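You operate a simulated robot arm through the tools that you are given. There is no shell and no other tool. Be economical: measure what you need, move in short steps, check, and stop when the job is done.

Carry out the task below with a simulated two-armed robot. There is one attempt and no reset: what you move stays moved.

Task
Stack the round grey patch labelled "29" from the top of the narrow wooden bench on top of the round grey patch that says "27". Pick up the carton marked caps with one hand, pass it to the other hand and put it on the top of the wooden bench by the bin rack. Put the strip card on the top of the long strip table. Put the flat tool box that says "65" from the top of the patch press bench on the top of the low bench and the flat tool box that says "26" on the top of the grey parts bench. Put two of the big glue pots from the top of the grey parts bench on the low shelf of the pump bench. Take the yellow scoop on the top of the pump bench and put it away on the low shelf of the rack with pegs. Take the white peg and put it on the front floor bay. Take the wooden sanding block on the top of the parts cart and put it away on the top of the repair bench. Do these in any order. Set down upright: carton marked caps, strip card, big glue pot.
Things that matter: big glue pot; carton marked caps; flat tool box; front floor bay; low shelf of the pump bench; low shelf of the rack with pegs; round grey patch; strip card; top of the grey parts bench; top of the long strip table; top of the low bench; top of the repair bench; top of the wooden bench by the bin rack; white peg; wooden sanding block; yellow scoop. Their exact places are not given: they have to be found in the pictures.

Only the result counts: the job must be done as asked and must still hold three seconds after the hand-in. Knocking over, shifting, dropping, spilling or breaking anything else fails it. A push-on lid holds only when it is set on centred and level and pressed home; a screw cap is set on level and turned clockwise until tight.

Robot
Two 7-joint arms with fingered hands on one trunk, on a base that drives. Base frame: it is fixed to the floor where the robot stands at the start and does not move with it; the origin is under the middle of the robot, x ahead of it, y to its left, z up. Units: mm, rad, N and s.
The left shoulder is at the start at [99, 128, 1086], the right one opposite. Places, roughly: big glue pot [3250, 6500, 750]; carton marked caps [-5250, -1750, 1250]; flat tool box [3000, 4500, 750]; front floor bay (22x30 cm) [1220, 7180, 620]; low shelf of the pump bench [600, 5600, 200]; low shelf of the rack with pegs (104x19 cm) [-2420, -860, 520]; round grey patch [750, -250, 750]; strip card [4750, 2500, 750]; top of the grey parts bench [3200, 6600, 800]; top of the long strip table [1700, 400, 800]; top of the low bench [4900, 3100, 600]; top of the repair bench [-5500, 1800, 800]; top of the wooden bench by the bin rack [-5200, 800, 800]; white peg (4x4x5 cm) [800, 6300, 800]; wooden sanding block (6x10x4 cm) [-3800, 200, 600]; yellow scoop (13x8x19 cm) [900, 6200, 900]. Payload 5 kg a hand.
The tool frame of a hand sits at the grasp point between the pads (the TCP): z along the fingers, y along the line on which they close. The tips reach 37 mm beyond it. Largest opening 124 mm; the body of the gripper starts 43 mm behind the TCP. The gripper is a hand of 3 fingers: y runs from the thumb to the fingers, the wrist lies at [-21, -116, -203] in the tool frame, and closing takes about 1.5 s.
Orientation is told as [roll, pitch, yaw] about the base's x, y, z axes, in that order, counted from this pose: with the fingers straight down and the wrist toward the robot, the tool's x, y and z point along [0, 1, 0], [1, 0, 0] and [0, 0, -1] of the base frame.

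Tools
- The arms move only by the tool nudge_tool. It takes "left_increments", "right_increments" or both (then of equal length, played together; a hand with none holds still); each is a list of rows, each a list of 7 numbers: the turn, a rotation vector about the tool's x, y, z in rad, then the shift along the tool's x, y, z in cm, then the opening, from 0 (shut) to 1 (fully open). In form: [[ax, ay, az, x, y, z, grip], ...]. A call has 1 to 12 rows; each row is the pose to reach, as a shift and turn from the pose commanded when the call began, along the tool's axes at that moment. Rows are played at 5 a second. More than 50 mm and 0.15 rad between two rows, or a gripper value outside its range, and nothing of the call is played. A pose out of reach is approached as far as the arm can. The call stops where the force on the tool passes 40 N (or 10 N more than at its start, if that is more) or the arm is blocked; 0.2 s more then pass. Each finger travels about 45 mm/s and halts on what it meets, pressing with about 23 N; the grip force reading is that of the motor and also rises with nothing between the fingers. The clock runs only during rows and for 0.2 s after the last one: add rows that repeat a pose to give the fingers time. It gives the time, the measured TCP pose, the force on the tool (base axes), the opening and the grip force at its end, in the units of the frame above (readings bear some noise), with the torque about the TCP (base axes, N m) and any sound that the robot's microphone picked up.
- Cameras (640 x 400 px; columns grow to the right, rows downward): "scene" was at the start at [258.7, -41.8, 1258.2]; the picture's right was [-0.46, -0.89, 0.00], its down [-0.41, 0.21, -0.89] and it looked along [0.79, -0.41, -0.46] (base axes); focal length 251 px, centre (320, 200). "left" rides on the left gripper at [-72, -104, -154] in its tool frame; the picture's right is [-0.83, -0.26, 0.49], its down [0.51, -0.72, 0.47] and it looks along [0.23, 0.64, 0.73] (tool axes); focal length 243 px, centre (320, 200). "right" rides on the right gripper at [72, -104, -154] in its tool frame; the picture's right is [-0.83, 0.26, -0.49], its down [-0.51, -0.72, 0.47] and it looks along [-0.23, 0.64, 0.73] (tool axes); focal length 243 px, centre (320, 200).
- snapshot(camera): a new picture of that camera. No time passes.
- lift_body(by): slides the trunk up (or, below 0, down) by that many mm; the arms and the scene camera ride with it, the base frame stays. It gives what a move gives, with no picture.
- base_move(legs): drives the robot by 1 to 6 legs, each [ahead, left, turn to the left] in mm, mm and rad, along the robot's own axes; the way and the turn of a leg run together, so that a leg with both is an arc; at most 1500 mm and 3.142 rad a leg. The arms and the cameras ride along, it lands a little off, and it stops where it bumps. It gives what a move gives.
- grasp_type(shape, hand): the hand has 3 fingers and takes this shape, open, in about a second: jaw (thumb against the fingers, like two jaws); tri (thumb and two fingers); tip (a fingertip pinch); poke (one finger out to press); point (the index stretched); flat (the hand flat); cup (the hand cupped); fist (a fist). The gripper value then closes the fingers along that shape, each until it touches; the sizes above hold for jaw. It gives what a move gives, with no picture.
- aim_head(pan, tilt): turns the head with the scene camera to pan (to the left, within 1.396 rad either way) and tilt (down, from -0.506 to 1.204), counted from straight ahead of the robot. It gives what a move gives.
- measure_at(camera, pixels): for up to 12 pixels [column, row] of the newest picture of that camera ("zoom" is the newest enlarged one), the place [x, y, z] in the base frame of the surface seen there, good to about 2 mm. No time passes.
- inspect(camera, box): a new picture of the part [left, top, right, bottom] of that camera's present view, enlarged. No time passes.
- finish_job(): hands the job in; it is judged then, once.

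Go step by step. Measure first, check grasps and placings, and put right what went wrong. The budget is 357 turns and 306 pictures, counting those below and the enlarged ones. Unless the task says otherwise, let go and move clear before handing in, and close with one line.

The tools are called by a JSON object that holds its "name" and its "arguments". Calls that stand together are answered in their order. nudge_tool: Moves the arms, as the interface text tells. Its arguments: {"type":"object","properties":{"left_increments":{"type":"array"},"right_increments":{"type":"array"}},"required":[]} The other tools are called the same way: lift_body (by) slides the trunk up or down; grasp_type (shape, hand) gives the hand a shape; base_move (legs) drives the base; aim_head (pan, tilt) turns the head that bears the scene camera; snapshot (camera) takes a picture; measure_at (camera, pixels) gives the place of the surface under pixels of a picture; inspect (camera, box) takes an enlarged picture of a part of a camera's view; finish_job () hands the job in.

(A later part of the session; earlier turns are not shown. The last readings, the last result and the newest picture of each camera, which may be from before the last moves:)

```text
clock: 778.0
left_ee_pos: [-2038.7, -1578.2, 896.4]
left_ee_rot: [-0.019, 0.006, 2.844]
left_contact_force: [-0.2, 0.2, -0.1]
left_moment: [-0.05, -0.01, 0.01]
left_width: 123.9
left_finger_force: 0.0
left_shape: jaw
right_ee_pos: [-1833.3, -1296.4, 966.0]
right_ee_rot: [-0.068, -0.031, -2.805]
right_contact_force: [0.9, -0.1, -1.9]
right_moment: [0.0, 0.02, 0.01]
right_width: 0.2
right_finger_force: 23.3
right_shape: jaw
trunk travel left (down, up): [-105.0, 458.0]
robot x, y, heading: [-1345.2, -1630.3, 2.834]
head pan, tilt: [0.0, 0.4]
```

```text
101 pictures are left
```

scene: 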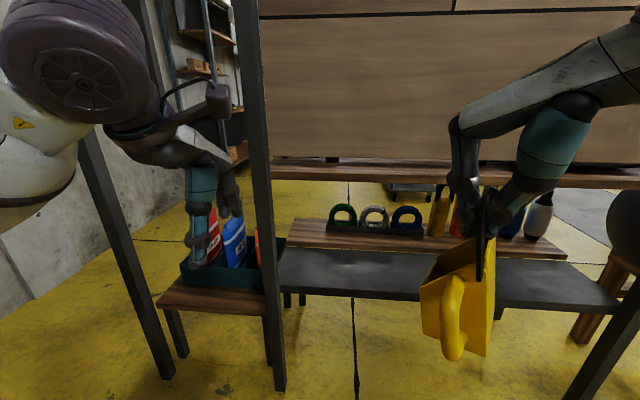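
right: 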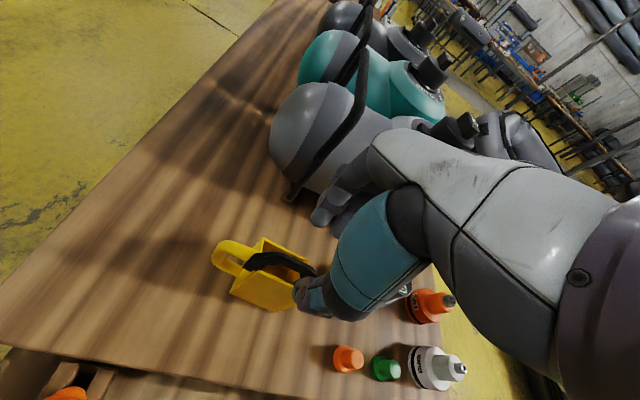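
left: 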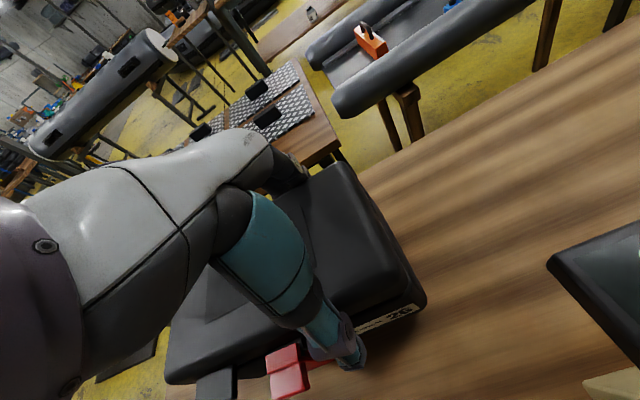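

{"name": "measure_at", "arguments": {"camera": "scene", "pixels": [[350, 293], [350, 260], [310, 235], [300, 225], [330, 245], [400, 172], [330, 160], [345, 225], [290, 250], [300, 175], [270, 300], [315, 243]]}}

{"name": "inspect", "arguments": {"camera": "scene", "box": [260, 140, 460, 310]}}

```text
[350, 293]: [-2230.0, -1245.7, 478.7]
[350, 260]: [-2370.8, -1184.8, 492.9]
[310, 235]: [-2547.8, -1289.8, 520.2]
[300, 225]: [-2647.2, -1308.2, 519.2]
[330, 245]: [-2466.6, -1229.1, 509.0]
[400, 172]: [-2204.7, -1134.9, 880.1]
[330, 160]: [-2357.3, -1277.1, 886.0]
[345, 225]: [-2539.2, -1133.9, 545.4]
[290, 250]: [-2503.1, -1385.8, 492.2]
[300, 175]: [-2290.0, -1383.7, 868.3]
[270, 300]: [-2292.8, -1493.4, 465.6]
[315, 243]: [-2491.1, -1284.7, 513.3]
```

```text
2.35 times, centred on (360, 225) of scene
```

zoom: 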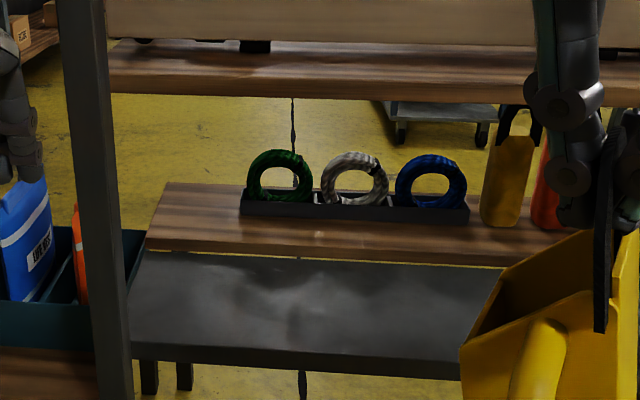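

The wooden low shelf is at z 520 with about 350 mm of headroom, and its south end is free. The scoop must go in pointing forward, so I'll first square the hand's yaw, then pitch it.

{"name": "nudge_tool", "arguments": {"right_increments": [[0, 0.03, 0.13, 0, 0, 0, 0], [0.0, 0.06, 0.26, 0, 0, 0, 0], [0, 0.06, 0.39, 0, 0, 0, 0], [0, 0.06, 0.52, 0, 0, 0, 0], [0, 0.06, 0.64, 0, 0, 0, 0]]}}

{"name": "nudge_tool", "arguments": {"right_increments": [[-0.14, 0, 0, 0, 0, 0, 0], [-0.28, 0, 0, 0, 0, 0.5, 0], [-0.42, 0, 0, 0, 0, 1, 0], [-0.56, 0, 0, 0, 0, 2, 0], [-0.7, 0, 0, 0, 0, 3, 0], [-0.84, 0, 0, 0, 0, 4, 0], [-0.98, 0, 0, 0, 0, 5, 0], [-1.05, 0, 0, 0, 0, 6, 0], [-1.05, 0, 0, 0, 0, 6, 0]]}}

{"name": "snapshot", "arguments": {"camera": "scene"}}

```text
clock: 779.2
left_ee_pos: [-2037.0, -1578.4, 896.2]
left_ee_rot: [-0.021, 0.006, 2.846]
left_contact_force: [-0.1, -0.9, -0.4]
left_moment: [0.01, -0.03, 0.01]
left_width: 124.1
left_finger_force: 0.0
left_shape: jaw
right_ee_pos: [-1833.3, -1297.5, 966.0]
right_ee_rot: [0.021, -0.047, 2.835]
right_contact_force: [-0.2, -0.1, -0.6]
right_moment: [-0.02, 0.01, -0.02]
right_width: 0.0
right_finger_force: 23.5
right_shape: jaw
trunk travel left (down, up): [-105.0, 458.0]
robot x, y, heading: [-1349.4, -1631.9, 2.832]
head pan, tilt: [0.0, 0.4]
```

```text
clock: 781.2
left_ee_pos: [-2037.7, -1577.9, 895.6]
left_ee_rot: [-0.018, 0.005, 2.844]
left_contact_force: [-0.5, -0.2, -0.3]
left_moment: [-0.02, -0.01, -0.01]
left_width: 123.6
left_finger_force: 0.1
left_shape: jaw
right_ee_pos: [-1986.2, -1269.0, 989.7]
right_ee_rot: [0.037, -0.978, 2.793]
right_contact_force: [0.0, 0.3, -1.6]
right_moment: [-0.01, 0.04, 0.04]
right_width: 0.0
right_finger_force: 23.6
right_shape: jaw
right hand out of reach, approached as far as the arm can: row 2, 3, 4, 5, 6, 7, 8, 9
trunk travel left (down, up): [-105.0, 458.0]
robot x, y, heading: [-1343.9, -1630.2, 2.828]
head pan, tilt: [0.0, 0.4]
```

```text
99 pictures are left
```

scene: 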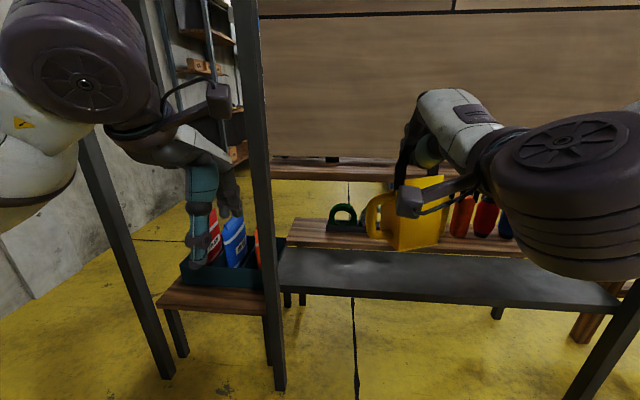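

The hand is now pitched forward about 56°. I'll lower the trunk and bring the hand out to where it can hold this pose at shelf height.

{"name": "lift_body", "arguments": {"by": -100}}

{"name": "nudge_tool", "arguments": {"right_increments": [[0.01, 0, 0, 0, -0.7, 3.8, 0], [0.02, 0, 0, 0, -1.4, 7.6, 0], [0.04, 0, 0, 0, -2.1, 11.4, 0], [0.05, 0, 0, 0, -2.9, 15.2, 0], [0.06, 0, 0, 0, -3.6, 19, 0], [0.08, 0, 0, 0, -4.3, 22.8, 0], [0.1, 0, 0, 0, -5.1, 26.6, 0], [0.1, 0, 0, 0, -5.1, 26.6, 0]]}}

{"name": "snapshot", "arguments": {"camera": "scene"}}

```text
clock: 782.5
left_ee_pos: [-2036.5, -1579.0, 795.1]
left_ee_rot: [-0.018, 0.005, 2.846]
left_contact_force: [-0.7, -0.1, 1.1]
left_moment: [-0.03, 0.03, 0.01]
left_width: 123.8
left_finger_force: 0.0
left_shape: jaw
right_ee_pos: [-2010.9, -1262.0, 879.1]
right_ee_rot: [0.03, -0.936, 2.798]
right_contact_force: [-0.4, 0.0, -1.7]
right_moment: [-0.02, -0.04, 0.0]
right_width: 0.2
right_finger_force: 23.3
right_shape: jaw
trunk travel left (down, up): [-5.0, 558.0]
robot x, y, heading: [-1345.8, -1634.9, 2.833]
head pan, tilt: [0.0, 0.4]
```

```text
clock: 784.3
left_ee_pos: [-2037.9, -1576.2, 797.6]
left_ee_rot: [-0.02, 0.005, 2.843]
left_contact_force: [0.3, 0.1, 0.6]
left_moment: [0.01, 0.0, 0.0]
left_width: 124.0
left_finger_force: 0.0
left_shape: jaw
right_ee_pos: [-2053.5, -1238.7, 831.9]
right_ee_rot: [0.029, -0.834, 2.802]
right_contact_force: [-0.6, 0.6, -2.1]
right_moment: [-0.02, -0.01, 0.02]
right_width: 0.0
right_finger_force: 23.0
right_shape: jaw
right hand out of reach, approached as far as the arm can: row 1, 2, 3, 4, 5, 6, 7, 8
trunk travel left (down, up): [-5.0, 558.0]
robot x, y, heading: [-1350.5, -1630.7, 2.832]
head pan, tilt: [0.0, 0.4]
```

```text
98 pictures are left
```

scene: 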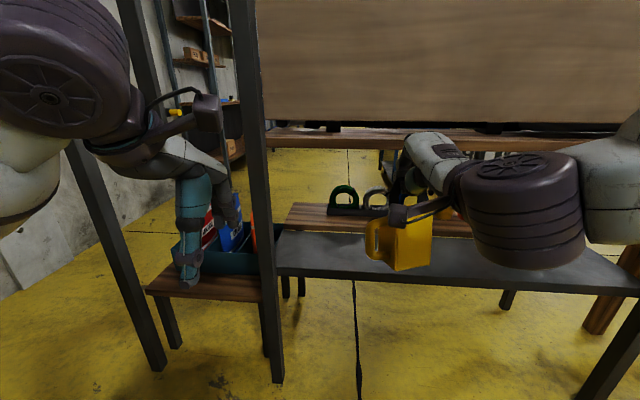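

{"name": "nudge_tool", "arguments": {"right_increments": [[0, 0, 0, 0, -2.9, 2.6, 0], [0, 0, 0, 0, -5.8, 5.2, 0], [0, 0, 0, 0, -5.8, 5.2, 0]]}}

```text
clock: 785.1
left_ee_pos: [-2037.7, -1579.0, 797.6]
left_ee_rot: [-0.018, 0.006, 2.844]
left_contact_force: [-0.3, -0.2, -0.1]
left_moment: [-0.02, -0.02, -0.01]
left_width: 124.1
left_finger_force: 0.0
left_shape: jaw
right_ee_pos: [-2053.9, -1238.4, 832.7]
right_ee_rot: [0.029, -0.835, 2.802]
right_contact_force: [-1.0, 0.6, -2.1]
right_moment: [-0.01, 0.0, -0.02]
right_width: 0.0
right_finger_force: 23.3
right_shape: jaw
right hand out of reach, approached as far as the arm can: row 1, 2, 3
trunk travel left (down, up): [-5.0, 558.0]
robot x, y, heading: [-1344.7, -1632.6, 2.836]
head pan, tilt: [0.0, 0.4]
```

{"name": "nudge_tool", "arguments": {"right_increments": [[0.1, 0, 0, 0, 0, 0, 0], [0.2, 0, 0, 0, 0, 0, 0], [0.3, 0, 0, 0, 0, 0, 0], [0.3, 0, 0, 0, 0, 0, 0]]}}

```text
clock: 786.1
left_ee_pos: [-2038.1, -1578.9, 796.1]
left_ee_rot: [-0.019, 0.004, 2.844]
left_contact_force: [-1.2, -0.3, 0.1]
left_moment: [0.0, -0.02, 0.02]
left_width: 124.0
left_finger_force: 0.0
left_shape: jaw
right_ee_pos: [-2049.3, -1241.2, 834.1]
right_ee_rot: [0.021, -0.536, 2.811]
right_contact_force: [0.8, 0.6, -0.6]
right_moment: [-0.01, 0.05, 0.02]
right_width: 0.0
right_finger_force: 23.2
right_shape: jaw
trunk travel left (down, up): [-5.0, 558.0]
robot x, y, heading: [-1346.1, -1632.6, 2.833]
head pan, tilt: [0.0, 0.4]
```

Reach improves with a straighter arm, so I'll shift the base left to line up with the free shelf end and stretch the hand forward and down.

{"name": "base_move", "arguments": {"legs": [[-150, 180, 0]]}}

{"name": "nudge_tool", "arguments": {"right_increments": [[0, 0, 0, 0, 0.9, 3.6, 0], [0, 0, 0, 0, 1.8, 7.2, 0], [-0.05, 0, 0, 0, 2.7, 10.8, 0], [-0.1, 0, 0, 0, 3.6, 14.4, 0], [-0.2, 0, 0, 0, 4.5, 18.2, 0], [-0.3, 0, 0, 0, 5.4, 22, 0], [-0.3, 0, 0, 0, 5.4, 22, 0]]}}

{"name": "snapshot", "arguments": {"camera": "scene"}}

```text
clock: 788.4
left_ee_pos: [-1952.3, -1794.6, 796.6]
left_ee_rot: [-0.019, 0.004, 2.846]
left_contact_force: [-0.5, -0.9, -0.4]
left_moment: [-0.01, -0.01, 0.03]
left_width: 123.8
left_finger_force: 0.1
left_shape: jaw
right_ee_pos: [-1964.5, -1457.5, 835.1]
right_ee_rot: [0.022, -0.535, 2.812]
right_contact_force: [-0.1, -1.3, -0.9]
right_moment: [-0.02, -0.01, 0.01]
right_width: 0.0
right_finger_force: 22.9
right_shape: jaw
trunk travel left (down, up): [-5.0, 558.0]
robot x, y, heading: [-1261.0, -1845.5, 2.843]
head pan, tilt: [0.0, 0.4]
```

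```text
clock: 790.0
left_ee_pos: [-1951.6, -1793.6, 796.4]
left_ee_rot: [-0.02, 0.005, 2.846]
left_contact_force: [0.0, -0.8, 0.0]
left_moment: [-0.01, 0.0, 0.02]
left_width: 124.1
left_finger_force: 0.0
left_shape: jaw
right_ee_pos: [-2073.1, -1421.6, 723.1]
right_ee_rot: [0.024, -0.661, 2.808]
right_contact_force: [-0.3, -0.5, -0.8]
right_moment: [0.04, -0.01, 0.01]
right_width: 0.1
right_finger_force: 23.8
right_shape: jaw
right hand out of reach, approached as far as the arm can: row 5, 6, 7
trunk travel left (down, up): [-5.0, 558.0]
robot x, y, heading: [-1264.5, -1844.2, 2.835]
head pan, tilt: [0.0, 0.4]
```

```text
97 pictures are left
```

scene: 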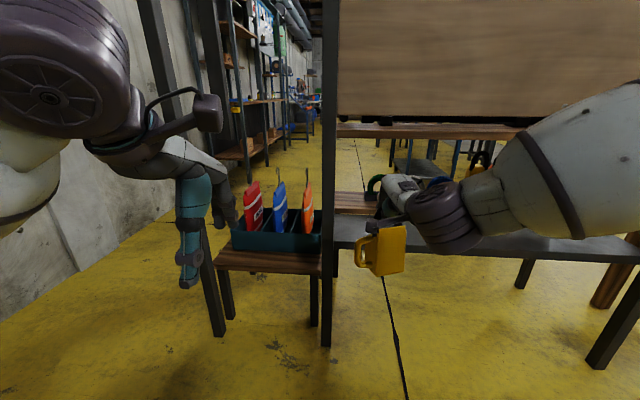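

{"name": "nudge_tool", "arguments": {"right_increments": [[0, 0, 0, 0, -1, 1.3, 0], [0, 0, 0, 0, -2, 2.6, 0], [0, 0, 0, 0, -2, 2.6, 0]], "left_increments": [[0, 0, 0, 0, -3, -4, 1], [0, 0, 0, 0, -6, -8, 1], [0, 0, 0, 0, -8, -12, 1]]}}

```text
clock: 790.8
left_ee_pos: [-1878.5, -1818.0, 917.1]
left_ee_rot: [-0.017, 0.006, 2.845]
left_contact_force: [-0.1, 0.4, 0.5]
left_moment: [-0.02, 0.03, -0.02]
left_width: 123.8
left_finger_force: 0.0
left_shape: jaw
right_ee_pos: [-2071.2, -1421.6, 714.7]
right_ee_rot: [0.025, -0.659, 2.807]
right_contact_force: [-0.1, 0.0, -2.2]
right_moment: [0.0, 0.01, 0.02]
right_width: 0.0
right_finger_force: 23.4
right_shape: jaw
right hand out of reach, approached as far as the arm can: row 1, 2, 3
trunk travel left (down, up): [-5.0, 558.0]
robot x, y, heading: [-1260.5, -1842.3, 2.831]
head pan, tilt: [0.0, 0.4]
```

{"name": "nudge_tool", "arguments": {"right_increments": [[0, 0, 0, 0, 0.7, 2.4, 0], [0, 0, 0, 0, 1.3, 4.8, 0], [0, 0, 0, 0, 2.5, 7.0, 0], [0, 0, 0, 0, 2.5, 7.0, 0]]}}

{"name": "snapshot", "arguments": {"camera": "scene"}}

```text
clock: 791.8
left_ee_pos: [-1879.9, -1819.9, 915.9]
left_ee_rot: [-0.019, 0.006, 2.847]
left_contact_force: [1.0, 0.7, -0.6]
left_moment: [0.02, -0.03, 0.01]
left_width: 123.9
left_finger_force: 0.1
left_shape: jaw
right_ee_pos: [-2071.6, -1422.6, 715.0]
right_ee_rot: [0.022, -0.658, 2.807]
right_contact_force: [-0.4, -0.2, -1.7]
right_moment: [0.01, 0.01, -0.03]
right_width: 0.0
right_finger_force: 23.5
right_shape: jaw
right hand out of reach, approached as far as the arm can: row 1, 2, 3, 4
trunk travel left (down, up): [-5.0, 558.0]
robot x, y, heading: [-1263.6, -1845.7, 2.837]
head pan, tilt: [0.0, 0.4]
```

```text
96 pictures are left
```

scene: 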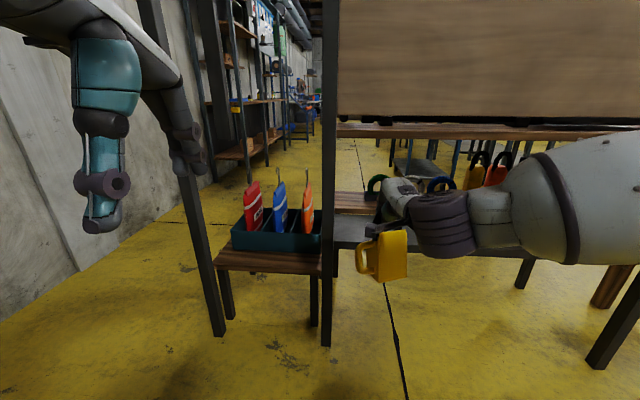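

The forearm would sweep between the shelves from this side, which is too risky. The low shelf should be reachable directly from the west, so I'll level the hand again, raise the trunk, and go around the south end with the arms stretched forward and narrow.

{"name": "nudge_tool", "arguments": {"right_increments": [[0.14, 0, 0, 0, -1, -2, 0], [0.28, 0, 0, 0, -2, -4, 0], [0.42, 0, 0, 0, -3, -6, 0], [0.56, 0, 0, 0, -4, -8, 0], [0.66, 0, 0, 0, -5, -10, 0]]}}

{"name": "lift_body", "arguments": {"by": 400}}

{"name": "base_move", "arguments": {"legs": [[-150, 0, 0], [0, 620, 0]]}}

{"name": "aim_head", "arguments": {"pan": 0.1, "tilt": 0.5}}

{"name": "snapshot", "arguments": {"camera": "scene"}}

```text
clock: 793.0
left_ee_pos: [-1879.3, -1818.8, 918.0]
left_ee_rot: [-0.02, 0.006, 2.847]
left_contact_force: [0.7, 0.2, 0.5]
left_moment: [0.02, 0.04, -0.03]
left_width: 123.9
left_finger_force: 0.0
left_shape: jaw
right_ee_pos: [-1975.2, -1454.2, 763.2]
right_ee_rot: [0.02, -0.001, 2.824]
right_contact_force: [0.2, 0.4, -0.7]
right_moment: [-0.01, 0.02, 0.01]
right_width: 0.0
right_finger_force: 23.0
right_shape: jaw
trunk travel left (down, up): [-5.0, 558.0]
robot x, y, heading: [-1260.8, -1842.7, 2.839]
head pan, tilt: [0.0, 0.4]
```

```text
clock: 796.8
left_ee_pos: [-1877.4, -1818.2, 1316.5]
left_ee_rot: [-0.019, 0.007, 2.848]
left_contact_force: [0.5, 0.6, 0.0]
left_moment: [0.04, 0.0, -0.02]
left_width: 124.1
left_finger_force: 0.1
left_shape: jaw
right_ee_pos: [-1977.5, -1454.7, 1163.4]
right_ee_rot: [0.019, 0.001, 2.824]
right_contact_force: [-0.2, 0.7, -1.2]
right_moment: [0.02, 0.04, 0.01]
right_width: 0.0
right_finger_force: 23.2
right_shape: jaw
trunk travel left (down, up): [-405.0, 158.0]
robot x, y, heading: [-1260.3, -1841.9, 2.835]
head pan, tilt: [0.0, 0.4]
```

```text
clock: 803.6
left_ee_pos: [-1911.7, -2468.4, 1316.7]
left_ee_rot: [-0.02, 0.004, 2.868]
left_contact_force: [0.2, -0.4, -0.7]
left_moment: [0.01, 0.02, 0.0]
left_width: 123.7
left_finger_force: 0.1
left_shape: jaw
right_ee_pos: [-2019.8, -2106.6, 1162.7]
right_ee_rot: [0.019, -0.002, 2.847]
right_contact_force: [0.5, -0.5, -1.7]
right_moment: [-0.03, 0.0, -0.02]
right_width: 0.0
right_finger_force: 23.3
right_shape: jaw
trunk travel left (down, up): [-405.0, 158.0]
robot x, y, heading: [-1293.4, -2482.4, 2.851]
head pan, tilt: [0.0, 0.4]
```

```text
clock: 804.3
left_ee_pos: [-1912.1, -2468.1, 1317.0]
left_ee_rot: [-0.021, 0.005, 2.869]
left_contact_force: [0.9, -0.8, 0.2]
left_moment: [0.02, 0.03, -0.01]
left_width: 124.1
left_finger_force: 0.0
left_shape: jaw
right_ee_pos: [-2019.5, -2105.5, 1162.6]
right_ee_rot: [0.019, -0.002, 2.844]
right_contact_force: [0.0, 0.1, -2.2]
right_moment: [-0.03, -0.01, -0.03]
right_width: 0.1
right_finger_force: 22.7
right_shape: jaw
trunk travel left (down, up): [-405.0, 158.0]
robot x, y, heading: [-1294.7, -2481.4, 2.857]
head pan, tilt: [0.099, 0.499]
```

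```text
95 pictures are left
```

scene: 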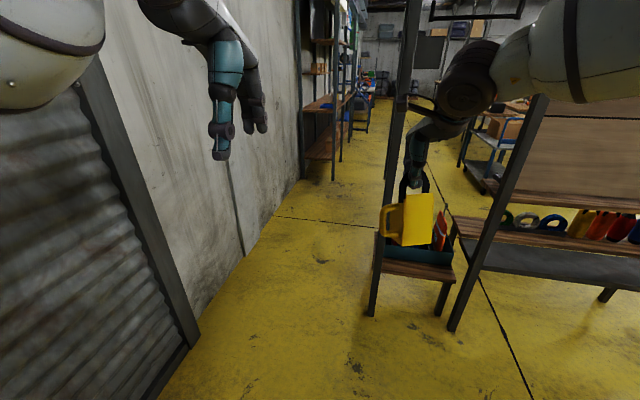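

{"name": "nudge_tool", "arguments": {"left_increments": [[0, 0, 0, -1, 4, 0, 1], [0, 0, 0, -2, 8, 0, 1], [0, 0, 0, -3, 12, 0, 1], [0, 0, 0, -4, 16, 0, 1], [0, 0, 0, -5, 20, 0, 1], [0, 0, 0, -6, 25, 0, 1]], "right_increments": [[0, 0, 0, 1, 1.5, -1, 0], [0, 0, 0, 2, 3, -2, 0], [0, 0, 0, 3, 4, -3, 0], [0, 0, 0, 4, 5, -4, 0], [0, 0, 0, 5, 6, -5, 0], [0, 0, 0, 6, 7, -6, 0]]}}

{"name": "base_move", "arguments": {"legs": [[0, 310, -0.02], [900, 0, 0], [700, 0, 0]]}}

{"name": "snapshot", "arguments": {"camera": "scene"}}

```text
refused: row 6 steps farther than a row can; nothing moved
```

```text
clock: 811.3
left_ee_pos: [-2731.2, -2474.5, 1339.7]
left_ee_rot: [0.011, -0.026, 2.865]
left_contact_force: [0.3, 0.5, -0.4]
left_moment: [0.0, -0.01, 0.0]
left_width: 123.6
left_finger_force: 0.0
left_shape: jaw
right_ee_pos: [-2845.3, -2124.8, 1181.6]
right_ee_rot: [0.042, -0.026, 2.859]
right_contact_force: [-0.5, -0.1, -0.8]
right_moment: [-0.05, 0.01, -0.01]
right_width: 0.0
right_finger_force: 23.4
right_shape: jaw
trunk travel left (down, up): [-405.0, 158.0]
robot x, y, heading: [-2160.4, -2513.0, 2.86]
head pan, tilt: [0.099, 0.499]
stopped in leg 2: the robot was blocked; the commanded pose is now the measured one
```

```text
94 pictures are left
```

scene: 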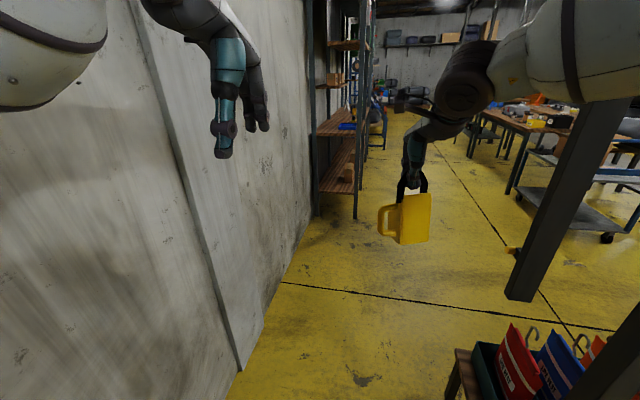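

The left elbow is brushing the wall. I'll extend the arms now, in smaller steps, to pull the elbows in.

{"name": "nudge_tool", "arguments": {"left_increments": [[0, 0, 0, -0.8, 3.5, 0, 1], [0, 0, 0, -1.6, 7, 0, 1], [0, 0, 0, -2.4, 10.5, 0, 1], [0, 0, 0, -3.2, 14, 0, 1], [0, 0, 0, -4, 17.5, 0, 1], [0, 0, 0, -4.8, 21, 0, 1], [0, 0, 0, -5.6, 24.5, 0, 1], [0, 0, 0, -6, 27, 0, 1]], "right_increments": [[0, 0, 0, 0.5, 0.7, -1, 0], [0, 0, 0, 1, 1.4, -2, 0], [0, 0, 0, 1.5, 2.1, -3, 0], [0, 0, 0, 2, 2.8, -4, 0], [0, 0, 0, 2.5, 3.5, -5, 0], [0, 0, 0, 3, 4.2, -6, 0], [0, 0, 0, 3.5, 5, -7, 0], [0, 0, 0, 4, 6, -8, 0]]}}

```text
clock: 813.3
left_ee_pos: [-3003.1, -2377.8, 1327.7]
left_ee_rot: [-0.025, -0.009, 2.857]
left_contact_force: [-0.9, 0.3, -1.1]
left_moment: [-0.02, -0.02, 0.03]
left_width: 123.9
left_finger_force: 0.0
left_shape: jaw
right_ee_pos: [-2932.5, -2168.9, 1266.9]
right_ee_rot: [0.014, -0.03, 2.841]
right_contact_force: [0.0, 0.6, -1.3]
right_moment: [-0.02, 0.01, -0.03]
right_width: 0.0
right_finger_force: 23.2
right_shape: jaw
trunk travel left (down, up): [-405.0, 158.0]
robot x, y, heading: [-2161.9, -2520.1, 2.847]
head pan, tilt: [0.099, 0.499]
stopped in row 8 (left hand): the arm was blocked; the commanded pose is now the measured one
```

{"name": "base_move", "arguments": {"legs": [[400, -20, 0]]}}

{"name": "snapshot", "arguments": {"camera": "scene"}}

```text
clock: 814.5
left_ee_pos: [-3015.5, -2365.4, 1339.8]
left_ee_rot: [-0.03, -0.022, 2.834]
left_contact_force: [-0.8, 0.0, -1.0]
left_moment: [0.0, -0.04, 0.02]
left_width: 123.9
left_finger_force: 0.0
left_shape: jaw
right_ee_pos: [-2939.6, -2155.6, 1276.7]
right_ee_rot: [0.012, -0.038, 2.812]
right_contact_force: [0.9, 0.9, -1.2]
right_moment: [-0.05, -0.01, 0.02]
right_width: 0.1
right_finger_force: 22.8
right_shape: jaw
trunk travel left (down, up): [-405.0, 158.0]
robot x, y, heading: [-2188.6, -2515.2, 2.829]
head pan, tilt: [0.099, 0.499]
stopped in leg 1: the robot was blocked; the commanded pose is now the measured one
```

```text
93 pictures are left
```

scene: 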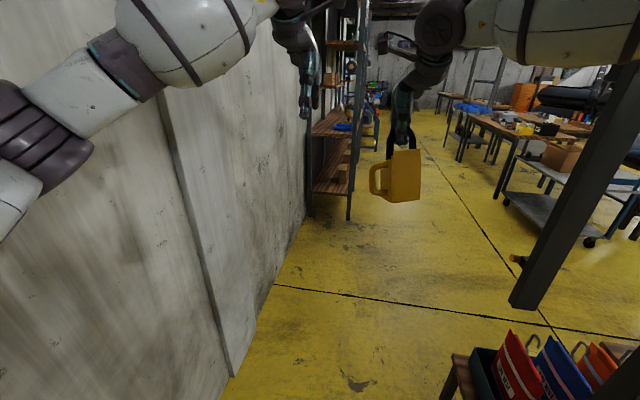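

The elbows flare because the hands are close together. I'll spread the hands to shoulder width, still stretched, as worked before.

{"name": "nudge_tool", "arguments": {"left_increments": [[0, 0, 0, 3, 0, 0, 1], [0, 0, 0, 6, 0, 0, 1], [0, 0, 0, 9, 0.5, 0, 1], [0, 0, 0, 12, 1, 0, 1]], "right_increments": [[0, 0, 0, -3, 0.5, 0, 0], [0, 0, 0, -6, 1, 0, 0], [0, 0, 0, -9, 2, 0, 0], [0, 0, 0, -12, 3, 0, 0]]}}

{"name": "base_move", "arguments": {"legs": [[300, 0, 0]]}}

{"name": "snapshot", "arguments": {"camera": "scene"}}

```text
clock: 815.7
left_ee_pos: [-3087.7, -2469.1, 1322.8]
left_ee_rot: [-0.026, -0.008, 2.829]
left_contact_force: [-0.3, -0.4, 0.1]
left_moment: [0.03, -0.02, 0.0]
left_width: 124.0
left_finger_force: 0.0
left_shape: jaw
right_ee_pos: [-2970.0, -2060.5, 1245.7]
right_ee_rot: [-0.011, 0.005, 2.856]
right_contact_force: [0.2, -0.2, -1.0]
right_moment: [-0.08, 0.0, 0.02]
right_width: 0.0
right_finger_force: 22.7
right_shape: jaw
trunk travel left (down, up): [-405.0, 158.0]
robot x, y, heading: [-2194.1, -2515.1, 2.845]
head pan, tilt: [0.099, 0.499]
stopped in row 4 (right hand): the arm was blocked; the commanded pose is now the measured one
```

```text
clock: 816.9
left_ee_pos: [-3105.2, -2451.9, 1339.0]
left_ee_rot: [-0.026, -0.026, 2.803]
left_contact_force: [0.4, -0.7, 0.0]
left_moment: [0.01, 0.01, 0.04]
left_width: 123.8
left_finger_force: 0.1
left_shape: jaw
right_ee_pos: [-2979.4, -2046.3, 1273.4]
right_ee_rot: [-0.013, -0.027, 2.835]
right_contact_force: [0.2, 0.2, -0.9]
right_moment: [0.01, 0.01, 0.0]
right_width: 0.2
right_finger_force: 23.2
right_shape: jaw
trunk travel left (down, up): [-405.0, 158.0]
robot x, y, heading: [-2237.6, -2508.5, 2.823]
head pan, tilt: [0.099, 0.499]
stopped in leg 1: the robot was blocked; the commanded pose is now the measured one
```

```text
92 pictures are left
```

scene: 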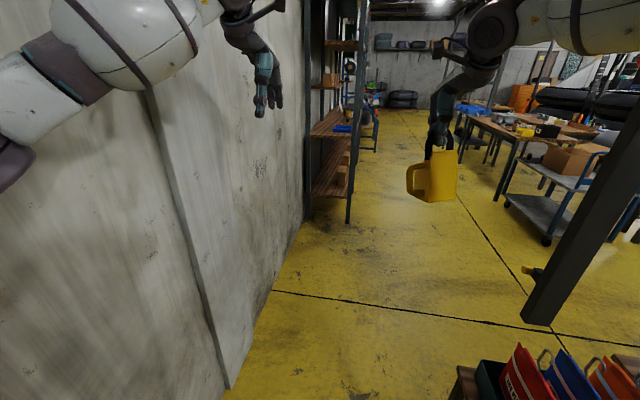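

The right elbow is against the frame post and the left is near the wall. I'll back off, straighten both arms more (farther out and ahead), and retry.

{"name": "base_move", "arguments": {"legs": [[-350, 0, 0]]}}

{"name": "nudge_tool", "arguments": {"left_increments": [[0, 0, 0, 2, 2, 0, 1], [0, 0, 0, 4, 4, 0, 1], [0, 0, 0, 6, 6, 0, 1], [0, 0, 0, 8, 8, 0, 1], [0, 0, 0, 9, 10, 0, 1], [0, 0, 0, 9, 12, 0, 1]], "right_increments": [[0, 0, 0, -2, 2.5, 0, 0], [0, 0, 0, -4, 5, 0, 0], [0, 0, 0, -6, 7.5, 0, 0], [0, 0, 0, -8, 10, 0, 0], [0, 0, 0, -9, 13, 0, 0], [0, 0, 0, -9, 16, 0, 0]]}}

{"name": "aim_head", "arguments": {"pan": -0.9, "tilt": 0.3}}

{"name": "snapshot", "arguments": {"camera": "scene"}}

```text
clock: 817.6
left_ee_pos: [-3110.3, -2444.5, 1332.5]
left_ee_rot: [-0.028, -0.017, 2.792]
left_contact_force: [-1.0, 0.6, 0.3]
left_moment: [-0.03, -0.06, -0.01]
left_width: 123.7
left_finger_force: 0.0
left_shape: jaw
right_ee_pos: [-2979.5, -2043.1, 1275.0]
right_ee_rot: [-0.013, -0.027, 2.827]
right_contact_force: [0.0, 0.1, -1.4]
right_moment: [-0.02, 0.0, -0.01]
right_width: 0.1
right_finger_force: 22.8
right_shape: jaw
trunk travel left (down, up): [-405.0, 158.0]
robot x, y, heading: [-2236.3, -2508.7, 2.813]
head pan, tilt: [0.099, 0.499]
stopped in leg 1: the robot was blocked; the commanded pose is now the measured one
```

```text
clock: 819.2
left_ee_pos: [-3283.2, -2500.2, 1300.8]
left_ee_rot: [-0.029, 0.011, 2.813]
left_contact_force: [0.4, -0.7, -0.5]
left_moment: [-0.02, -0.03, -0.01]
left_width: 124.0
left_finger_force: 0.0
left_shape: jaw
right_ee_pos: [-3110.4, -1941.0, 1240.9]
right_ee_rot: [-0.018, 0.01, 2.857]
right_contact_force: [-0.5, -0.2, 0.0]
right_moment: [0.05, -0.01, 0.01]
right_width: 0.3
right_finger_force: 23.3
right_shape: jaw
right hand out of reach, approached as far as the arm can: row 5, 6
trunk travel left (down, up): [-405.0, 158.0]
robot x, y, heading: [-2226.8, -2516.3, 2.828]
head pan, tilt: [0.099, 0.499]
stopped in row 6 (left hand): the arm was blocked; the commanded pose is now the measured one
```

```text
clock: 820.5
left_ee_pos: [-3284.2, -2502.6, 1301.3]
left_ee_rot: [-0.029, 0.012, 2.816]
left_contact_force: [-1.0, 0.9, 1.2]
left_moment: [0.03, 0.0, 0.0]
left_width: 124.1
left_finger_force: 0.1
left_shape: jaw
right_ee_pos: [-3111.2, -1939.4, 1241.6]
right_ee_rot: [-0.015, 0.009, 2.855]
right_contact_force: [0.3, 0.3, -1.1]
right_moment: [0.0, 0.01, -0.04]
right_width: 0.1
right_finger_force: 22.4
right_shape: jaw
trunk travel left (down, up): [-405.0, 158.0]
robot x, y, heading: [-2225.2, -2520.0, 2.835]
head pan, tilt: [-0.901, 0.3]
```

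```text
91 pictures are left
```

scene: 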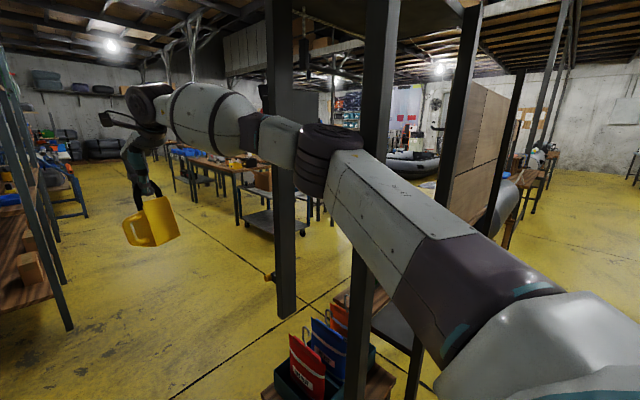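

This lane is too narrow for my elbows beside the tall posts. Over low tanks and benches my arms clear, so I'll look for a northern way west instead. First I'll pull the arms in and back out.

{"name": "nudge_tool", "arguments": {"left_increments": [[0, 0, 0, -2, -3, 0, 1], [0, 0, 0, -4, -6, 0, 1], [0, 0, 0, -6, -9, 0, 1], [0, 0, 0, -8, -12, 0, 1], [0, 0, 0, -10, -15, 0, 1]], "right_increments": [[0, 0, 0, 3, -2.5, 0, 0], [0, 0, 0, 6, -5, 0, 0], [0, 0, 0, 9, -7.5, 0, 0], [0, 0, 0, 12, -10, 0, 0], [0, 0, 0, 14, -13, 0, 0]]}}

{"name": "base_move", "arguments": {"legs": [[-400, 0, 0], [-500, 0, 0]]}}

```text
clock: 821.9
left_ee_pos: [-3128.0, -2428.8, 1281.3]
left_ee_rot: [0.005, 0.044, 2.831]
left_contact_force: [-0.8, -0.1, -1.4]
left_moment: [0.01, -0.08, 0.02]
left_width: 124.1
left_finger_force: 0.1
left_shape: jaw
right_ee_pos: [-3073.0, -2137.0, 1180.2]
right_ee_rot: [-0.008, 0.076, 2.939]
right_contact_force: [-0.3, 1.3, -2.8]
right_moment: [-0.06, 0.01, 0.02]
right_width: 0.0
right_finger_force: 23.1
right_shape: jaw
trunk travel left (down, up): [-405.0, 158.0]
robot x, y, heading: [-2234.2, -2512.7, 2.891]
head pan, tilt: [-0.901, 0.3]
stopped in row 5 (left hand): the arm was blocked; the commanded pose is now the measured one
```

```text
clock: 822.6
left_ee_pos: [-3118.3, -2429.6, 1288.8]
left_ee_rot: [0.005, 0.032, 2.824]
left_contact_force: [0.3, 0.3, -0.8]
left_moment: [0.01, -0.02, 0.05]
left_width: 124.2
left_finger_force: 0.0
left_shape: jaw
right_ee_pos: [-3069.4, -2150.5, 1181.6]
right_ee_rot: [-0.012, 0.073, 2.949]
right_contact_force: [-0.7, 0.7, -1.3]
right_moment: [-0.01, -0.03, 0.01]
right_width: 0.0
right_finger_force: 23.0
right_shape: jaw
trunk travel left (down, up): [-405.0, 158.0]
robot x, y, heading: [-2230.5, -2510.6, 2.899]
head pan, tilt: [-0.901, 0.3]
stopped in leg 1: the robot was blocked; the commanded pose is now the measured one
```

{"name": "base_move", "arguments": {"legs": [[250, 0, 0]]}}

{"name": "aim_head", "arguments": {"pan": -1.1, "tilt": 0.2}}

{"name": "snapshot", "arguments": {"camera": "scene"}}

{"name": "aim_head", "arguments": {"pan": 1.1, "tilt": 0.2}}

{"name": "snapshot", "arguments": {"camera": "scene"}}

```text
clock: 823.3
left_ee_pos: [-3112.0, -2429.2, 1293.4]
left_ee_rot: [0.005, 0.028, 2.819]
left_contact_force: [-0.7, 0.0, 0.0]
left_moment: [0.0, 0.02, -0.01]
left_width: 124.0
left_finger_force: 0.1
left_shape: jaw
right_ee_pos: [-3066.7, -2159.6, 1184.3]
right_ee_rot: [-0.012, 0.073, 2.95]
right_contact_force: [0.2, 0.4, -1.9]
right_moment: [-0.05, 0.01, -0.03]
right_width: 0.0
right_finger_force: 23.1
right_shape: jaw
trunk travel left (down, up): [-405.0, 158.0]
robot x, y, heading: [-2237.8, -2508.0, 2.906]
head pan, tilt: [-0.901, 0.3]
stopped in leg 1: the robot was blocked; the commanded pose is now the measured one
```

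```text
clock: 824.0
left_ee_pos: [-3112.0, -2429.8, 1293.8]
left_ee_rot: [0.009, 0.028, 2.819]
left_contact_force: [0.0, 0.0, 0.1]
left_moment: [0.02, 0.03, 0.01]
left_width: 123.9
left_finger_force: 0.1
left_shape: jaw
right_ee_pos: [-3067.0, -2159.0, 1185.9]
right_ee_rot: [-0.014, 0.069, 2.954]
right_contact_force: [-0.2, -0.5, -1.3]
right_moment: [-0.02, -0.03, 0.01]
right_width: 0.1
right_finger_force: 22.4
right_shape: jaw
trunk travel left (down, up): [-405.0, 158.0]
robot x, y, heading: [-2238.4, -2510.9, 2.901]
head pan, tilt: [-1.1, 0.201]
```

```text
90 pictures are left
```

scene: 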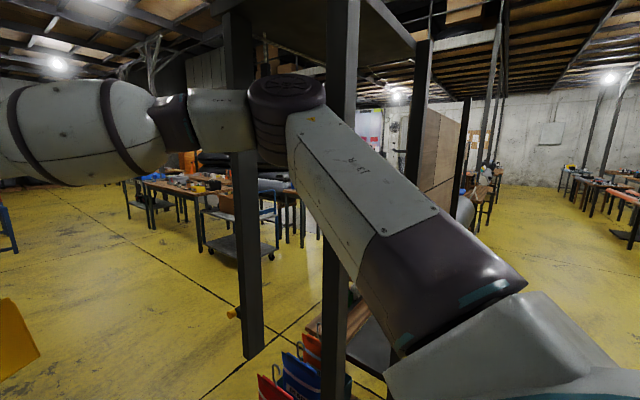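

```text
clock: 826.1
left_ee_pos: [-3111.2, -2429.8, 1294.0]
left_ee_rot: [0.008, 0.028, 2.82]
left_contact_force: [-0.3, 0.2, 0.7]
left_moment: [0.02, 0.01, -0.03]
left_width: 123.9
left_finger_force: 0.1
left_shape: jaw
right_ee_pos: [-3066.5, -2158.9, 1186.2]
right_ee_rot: [-0.015, 0.07, 2.952]
right_contact_force: [0.2, 0.8, -1.7]
right_moment: [-0.01, -0.01, -0.04]
right_width: 0.1
right_finger_force: 22.9
right_shape: jaw
trunk travel left (down, up): [-405.0, 158.0]
robot x, y, heading: [-2232.9, -2507.0, 2.9]
head pan, tilt: [1.1, 0.201]
```

```text
89 pictures are left
```

scene: 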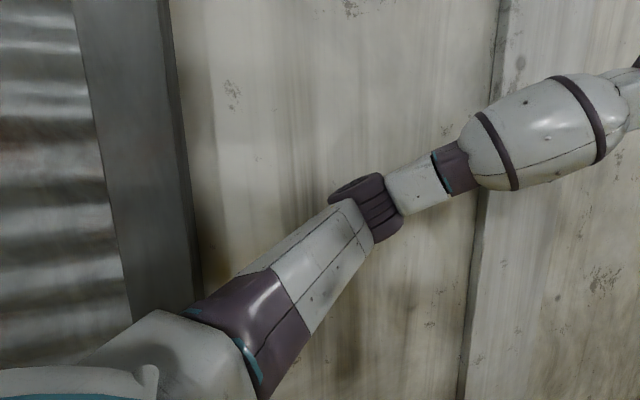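

The right elbow has poked between two frame posts. I'll straighten the right arm forward to draw the elbow inward.

{"name": "nudge_tool", "arguments": {"right_increments": [[0, 0, 0, 0.5, 2.5, 0, 0], [0, 0, 0, 1, 5, 0, 0], [0, 0, 0, 1.5, 7.5, 0, 0], [0, 0, 0, 2, 10, 0, 0], [0, 0, 0, 2, 12.5, 0, 0], [0, 0, 0, 2, 15, 0, 0]]}}

{"name": "aim_head", "arguments": {"pan": -1.0, "tilt": 0.2}}

{"name": "snapshot", "arguments": {"camera": "scene"}}

```text
clock: 827.5
left_ee_pos: [-3088.7, -2441.2, 1308.5]
left_ee_rot: [0.002, 0.008, 2.822]
left_contact_force: [0.3, 0.0, 0.2]
left_moment: [-0.03, -0.01, 0.01]
left_width: 123.9
left_finger_force: 0.1
left_shape: jaw
right_ee_pos: [-3079.4, -2163.2, 1203.5]
right_ee_rot: [-0.019, 0.049, 2.95]
right_contact_force: [0.3, 0.8, -1.7]
right_moment: [-0.01, 0.01, 0.01]
right_width: 0.2
right_finger_force: 22.9
right_shape: jaw
right hand out of reach, approached as far as the arm can: row 2, 3, 4, 5, 6
trunk travel left (down, up): [-405.0, 158.0]
robot x, y, heading: [-2236.5, -2510.7, 2.896]
head pan, tilt: [1.1, 0.201]
```

```text
clock: 829.5
left_ee_pos: [-3089.5, -2439.9, 1308.8]
left_ee_rot: [0.006, 0.009, 2.819]
left_contact_force: [-0.8, 0.2, 0.4]
left_moment: [-0.01, 0.0, 0.01]
left_width: 123.9
left_finger_force: 0.0
left_shape: jaw
right_ee_pos: [-3079.5, -2164.0, 1202.1]
right_ee_rot: [-0.017, 0.048, 2.95]
right_contact_force: [0.0, 1.4, -2.3]
right_moment: [-0.01, 0.02, -0.02]
right_width: 0.3
right_finger_force: 22.9
right_shape: jaw
trunk travel left (down, up): [-405.0, 158.0]
robot x, y, heading: [-2238.6, -2509.8, 2.899]
head pan, tilt: [-1.0, 0.201]
```

```text
88 pictures are left
```

scene: 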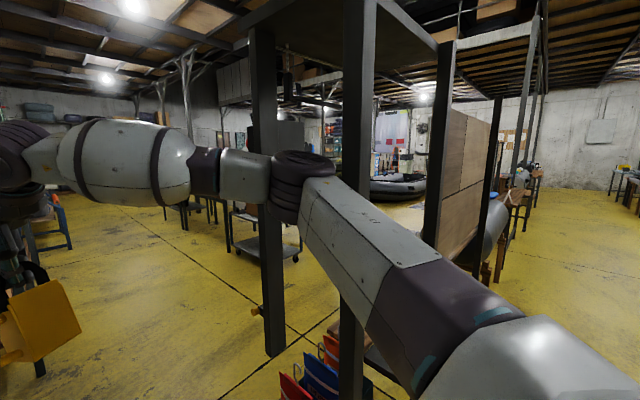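

{"name": "base_move", "arguments": {"legs": [[0, 60, 0]]}}

{"name": "base_move", "arguments": {"legs": [[-150, 0, 0]]}}

```text
clock: 830.4
left_ee_pos: [-3081.3, -2434.1, 1311.2]
left_ee_rot: [0.016, 0.008, 2.799]
left_contact_force: [0.2, -0.6, -0.2]
left_moment: [-0.02, 0.03, -0.01]
left_width: 124.0
left_finger_force: 0.1
left_shape: jaw
right_ee_pos: [-3071.8, -2168.1, 1206.1]
right_ee_rot: [-0.008, 0.045, 2.941]
right_contact_force: [-0.2, 0.4, -1.2]
right_moment: [0.01, -0.02, 0.01]
right_width: 0.0
right_finger_force: 22.6
right_shape: jaw
trunk travel left (down, up): [-405.0, 158.0]
robot x, y, heading: [-2239.1, -2530.1, 2.889]
head pan, tilt: [-1.0, 0.201]
stopped in leg 1: the robot was blocked; the commanded pose is now the measured one
```

```text
clock: 831.8
left_ee_pos: [-2960.2, -2488.0, 1297.1]
left_ee_rot: [0.001, 0.02, 2.809]
left_contact_force: [-0.9, 1.3, -1.4]
left_moment: [-0.02, -0.06, 0.03]
left_width: 123.8
left_finger_force: 0.1
left_shape: jaw
right_ee_pos: [-2949.0, -2217.4, 1195.3]
right_ee_rot: [-0.02, 0.058, 2.944]
right_contact_force: [-1.7, -0.6, -1.7]
right_moment: [-0.05, -0.04, 0.01]
right_width: 0.0
right_finger_force: 23.0
right_shape: jaw
trunk travel left (down, up): [-405.0, 158.0]
robot x, y, heading: [-2099.1, -2565.7, 2.899]
head pan, tilt: [-1.0, 0.201]
```

Free again. Both arms fully stretched ahead should bring the elbows to about ±400 mm, which fits. I'll stretch them now and square up with the wall.

{"name": "nudge_tool", "arguments": {"left_increments": [[0, 0, 0, 0, 2.5, 0, 1], [0, 0, 0, 0, 5, 0, 1], [0, 0, 0, 0, 7.5, 0, 1], [0, 0, 0, 0, 10, 0, 1]], "right_increments": [[0, 0, 0.03, 0, 1.5, 0, 0], [0, 0, 0.06, 0, 3, 0, 0], [0, 0, 0.06, 0, 5, 0, 0], [0, 0, 0.06, 0, 7, 0, 0]]}}

{"name": "base_move", "arguments": {"legs": [[0, 0, -0.073]]}}

{"name": "aim_head", "arguments": {"pan": 0.9, "tilt": 0.2}}

{"name": "snapshot", "arguments": {"camera": "scene"}}

{"name": "measure_at", "arguments": {"camera": "scene", "pixels": [[320, 200], [400, 300], [200, 200], [500, 200], [600, 200], [620, 250]]}}

```text
clock: 832.8
left_ee_pos: [-3049.2, -2455.5, 1297.0]
left_ee_rot: [0.003, 0.017, 2.807]
left_contact_force: [-0.7, 1.0, -0.3]
left_moment: [-0.01, -0.02, -0.01]
left_width: 123.8
left_finger_force: 0.0
left_shape: jaw
right_ee_pos: [-2964.7, -2173.3, 1192.6]
right_ee_rot: [-0.022, 0.053, 2.882]
right_contact_force: [-0.6, 0.4, -1.8]
right_moment: [-0.12, -0.02, 0.01]
right_width: 0.0
right_finger_force: 22.9
right_shape: jaw
right hand out of reach, approached as far as the arm can: row 1, 2, 3, 4
trunk travel left (down, up): [-405.0, 158.0]
robot x, y, heading: [-2099.4, -2563.8, 2.894]
head pan, tilt: [-1.0, 0.201]
```

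```text
clock: 833.6
left_ee_pos: [-3040.9, -2396.8, 1298.1]
left_ee_rot: [-0.002, 0.014, 2.739]
left_contact_force: [0.0, -1.7, 0.4]
left_moment: [0.09, -0.05, 0.0]
left_width: 123.8
left_finger_force: 0.1
left_shape: jaw
right_ee_pos: [-2935.4, -2119.6, 1195.8]
right_ee_rot: [-0.025, 0.052, 2.81]
right_contact_force: [0.1, -0.9, -1.7]
right_moment: [0.06, 0.01, -0.01]
right_width: 0.0
right_finger_force: 22.3
right_shape: jaw
trunk travel left (down, up): [-405.0, 158.0]
robot x, y, heading: [-2098.4, -2566.2, 2.823]
head pan, tilt: [-1.0, 0.201]
```

```text
clock: 835.5
left_ee_pos: [-3039.9, -2392.9, 1298.8]
left_ee_rot: [0.002, 0.018, 2.739]
left_contact_force: [0.1, 0.2, 0.4]
left_moment: [0.0, 0.01, -0.01]
left_width: 124.1
left_finger_force: 0.0
left_shape: jaw
right_ee_pos: [-2935.8, -2117.0, 1194.1]
right_ee_rot: [-0.025, 0.051, 2.813]
right_contact_force: [0.8, -0.4, -1.1]
right_moment: [-0.02, 0.02, -0.02]
right_width: 0.0
right_finger_force: 23.0
right_shape: jaw
trunk travel left (down, up): [-405.0, 158.0]
robot x, y, heading: [-2097.8, -2565.8, 2.822]
head pan, tilt: [0.901, 0.201]
```

```text
87 pictures are left
```

scene: 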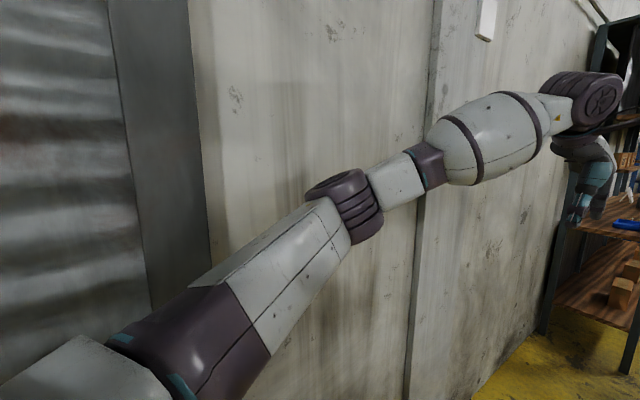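

```text
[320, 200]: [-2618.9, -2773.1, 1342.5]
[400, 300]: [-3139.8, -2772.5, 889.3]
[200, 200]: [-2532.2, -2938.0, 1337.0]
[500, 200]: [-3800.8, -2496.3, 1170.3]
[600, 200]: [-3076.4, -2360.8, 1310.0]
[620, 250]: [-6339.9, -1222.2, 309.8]
```

There's more wall clearance than I thought past the door frame. I'll shift left 80 mm, align to heading 2.75, and go through.

{"name": "base_move", "arguments": {"legs": [[0, 80, 0], [0, 0, -0.07], [500, 0, 0], [500, 0, 0]]}}

{"name": "aim_head", "arguments": {"pan": -0.3, "tilt": 0.4}}

{"name": "snapshot", "arguments": {"camera": "scene"}}

```text
clock: 842.4
left_ee_pos: [-3981.4, -2067.2, 1300.7]
left_ee_rot: [0.002, 0.015, 2.698]
left_contact_force: [0.6, 0.4, 0.5]
left_moment: [-0.01, 0.02, 0.01]
left_width: 123.9
left_finger_force: 0.2
left_shape: jaw
right_ee_pos: [-3864.6, -1795.4, 1196.5]
right_ee_rot: [-0.023, 0.05, 2.77]
right_contact_force: [0.0, -0.4, -1.1]
right_moment: [-0.02, 0.0, -0.02]
right_width: 0.2
right_finger_force: 22.8
right_shape: jaw
trunk travel left (down, up): [-405.0, 158.0]
robot x, y, heading: [-3050.8, -2279.8, 2.785]
head pan, tilt: [0.901, 0.201]
```

```text
clock: 843.8
left_ee_pos: [-3982.8, -2067.5, 1299.3]
left_ee_rot: [0.003, 0.019, 2.698]
left_contact_force: [-0.1, 0.4, 0.5]
left_moment: [-0.03, 0.02, 0.02]
left_width: 124.2
left_finger_force: 0.0
left_shape: jaw
right_ee_pos: [-3867.4, -1795.3, 1194.2]
right_ee_rot: [-0.023, 0.052, 2.77]
right_contact_force: [-0.4, 0.2, -0.6]
right_moment: [0.02, 0.0, -0.03]
right_width: 0.0
right_finger_force: 23.6
right_shape: jaw
trunk travel left (down, up): [-405.0, 158.0]
robot x, y, heading: [-3051.2, -2282.1, 2.783]
head pan, tilt: [-0.3, 0.4]
```

```text
86 pictures are left
```

scene: 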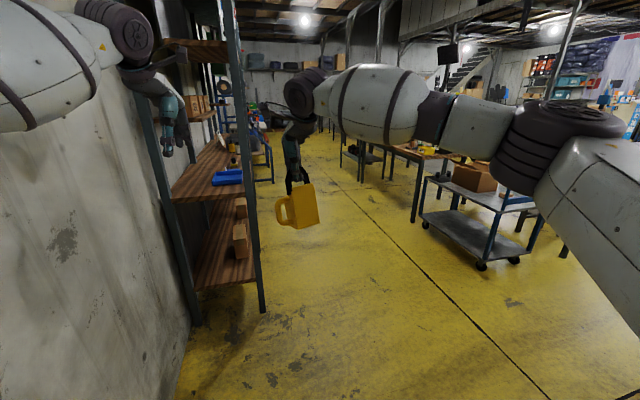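

Through to the west side. I'll measure the cart and shelving, then swing round to face the rack from the west.

{"name": "measure_at", "arguments": {"camera": "scene", "pixels": [[482, 265], [425, 222], [450, 215], [265, 305], [258, 230], [195, 320], [400, 185], [530, 255], [470, 240], [300, 140], [480, 180]]}}

{"name": "inspect", "arguments": {"camera": "scene", "box": [330, 120, 560, 280]}}

```text
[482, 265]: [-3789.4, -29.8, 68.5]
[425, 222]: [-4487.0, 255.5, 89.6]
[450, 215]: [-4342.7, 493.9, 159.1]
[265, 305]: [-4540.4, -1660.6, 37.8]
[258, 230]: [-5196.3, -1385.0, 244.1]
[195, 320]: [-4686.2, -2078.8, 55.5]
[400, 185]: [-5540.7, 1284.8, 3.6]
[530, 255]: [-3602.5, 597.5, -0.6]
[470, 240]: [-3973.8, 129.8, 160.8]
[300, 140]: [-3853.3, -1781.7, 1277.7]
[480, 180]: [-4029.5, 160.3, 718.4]
```

```text
2.50 times, centred on (445, 200) of scene
```

zoom: 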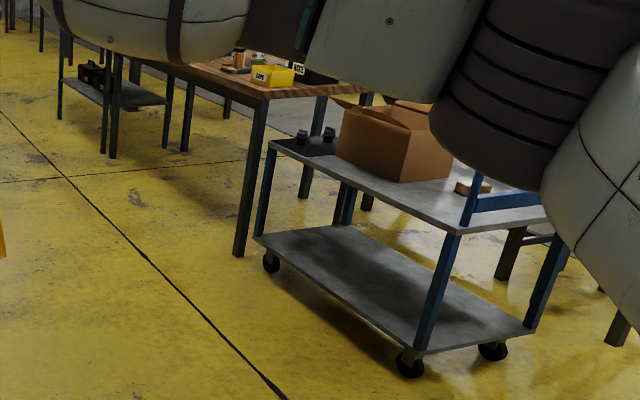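

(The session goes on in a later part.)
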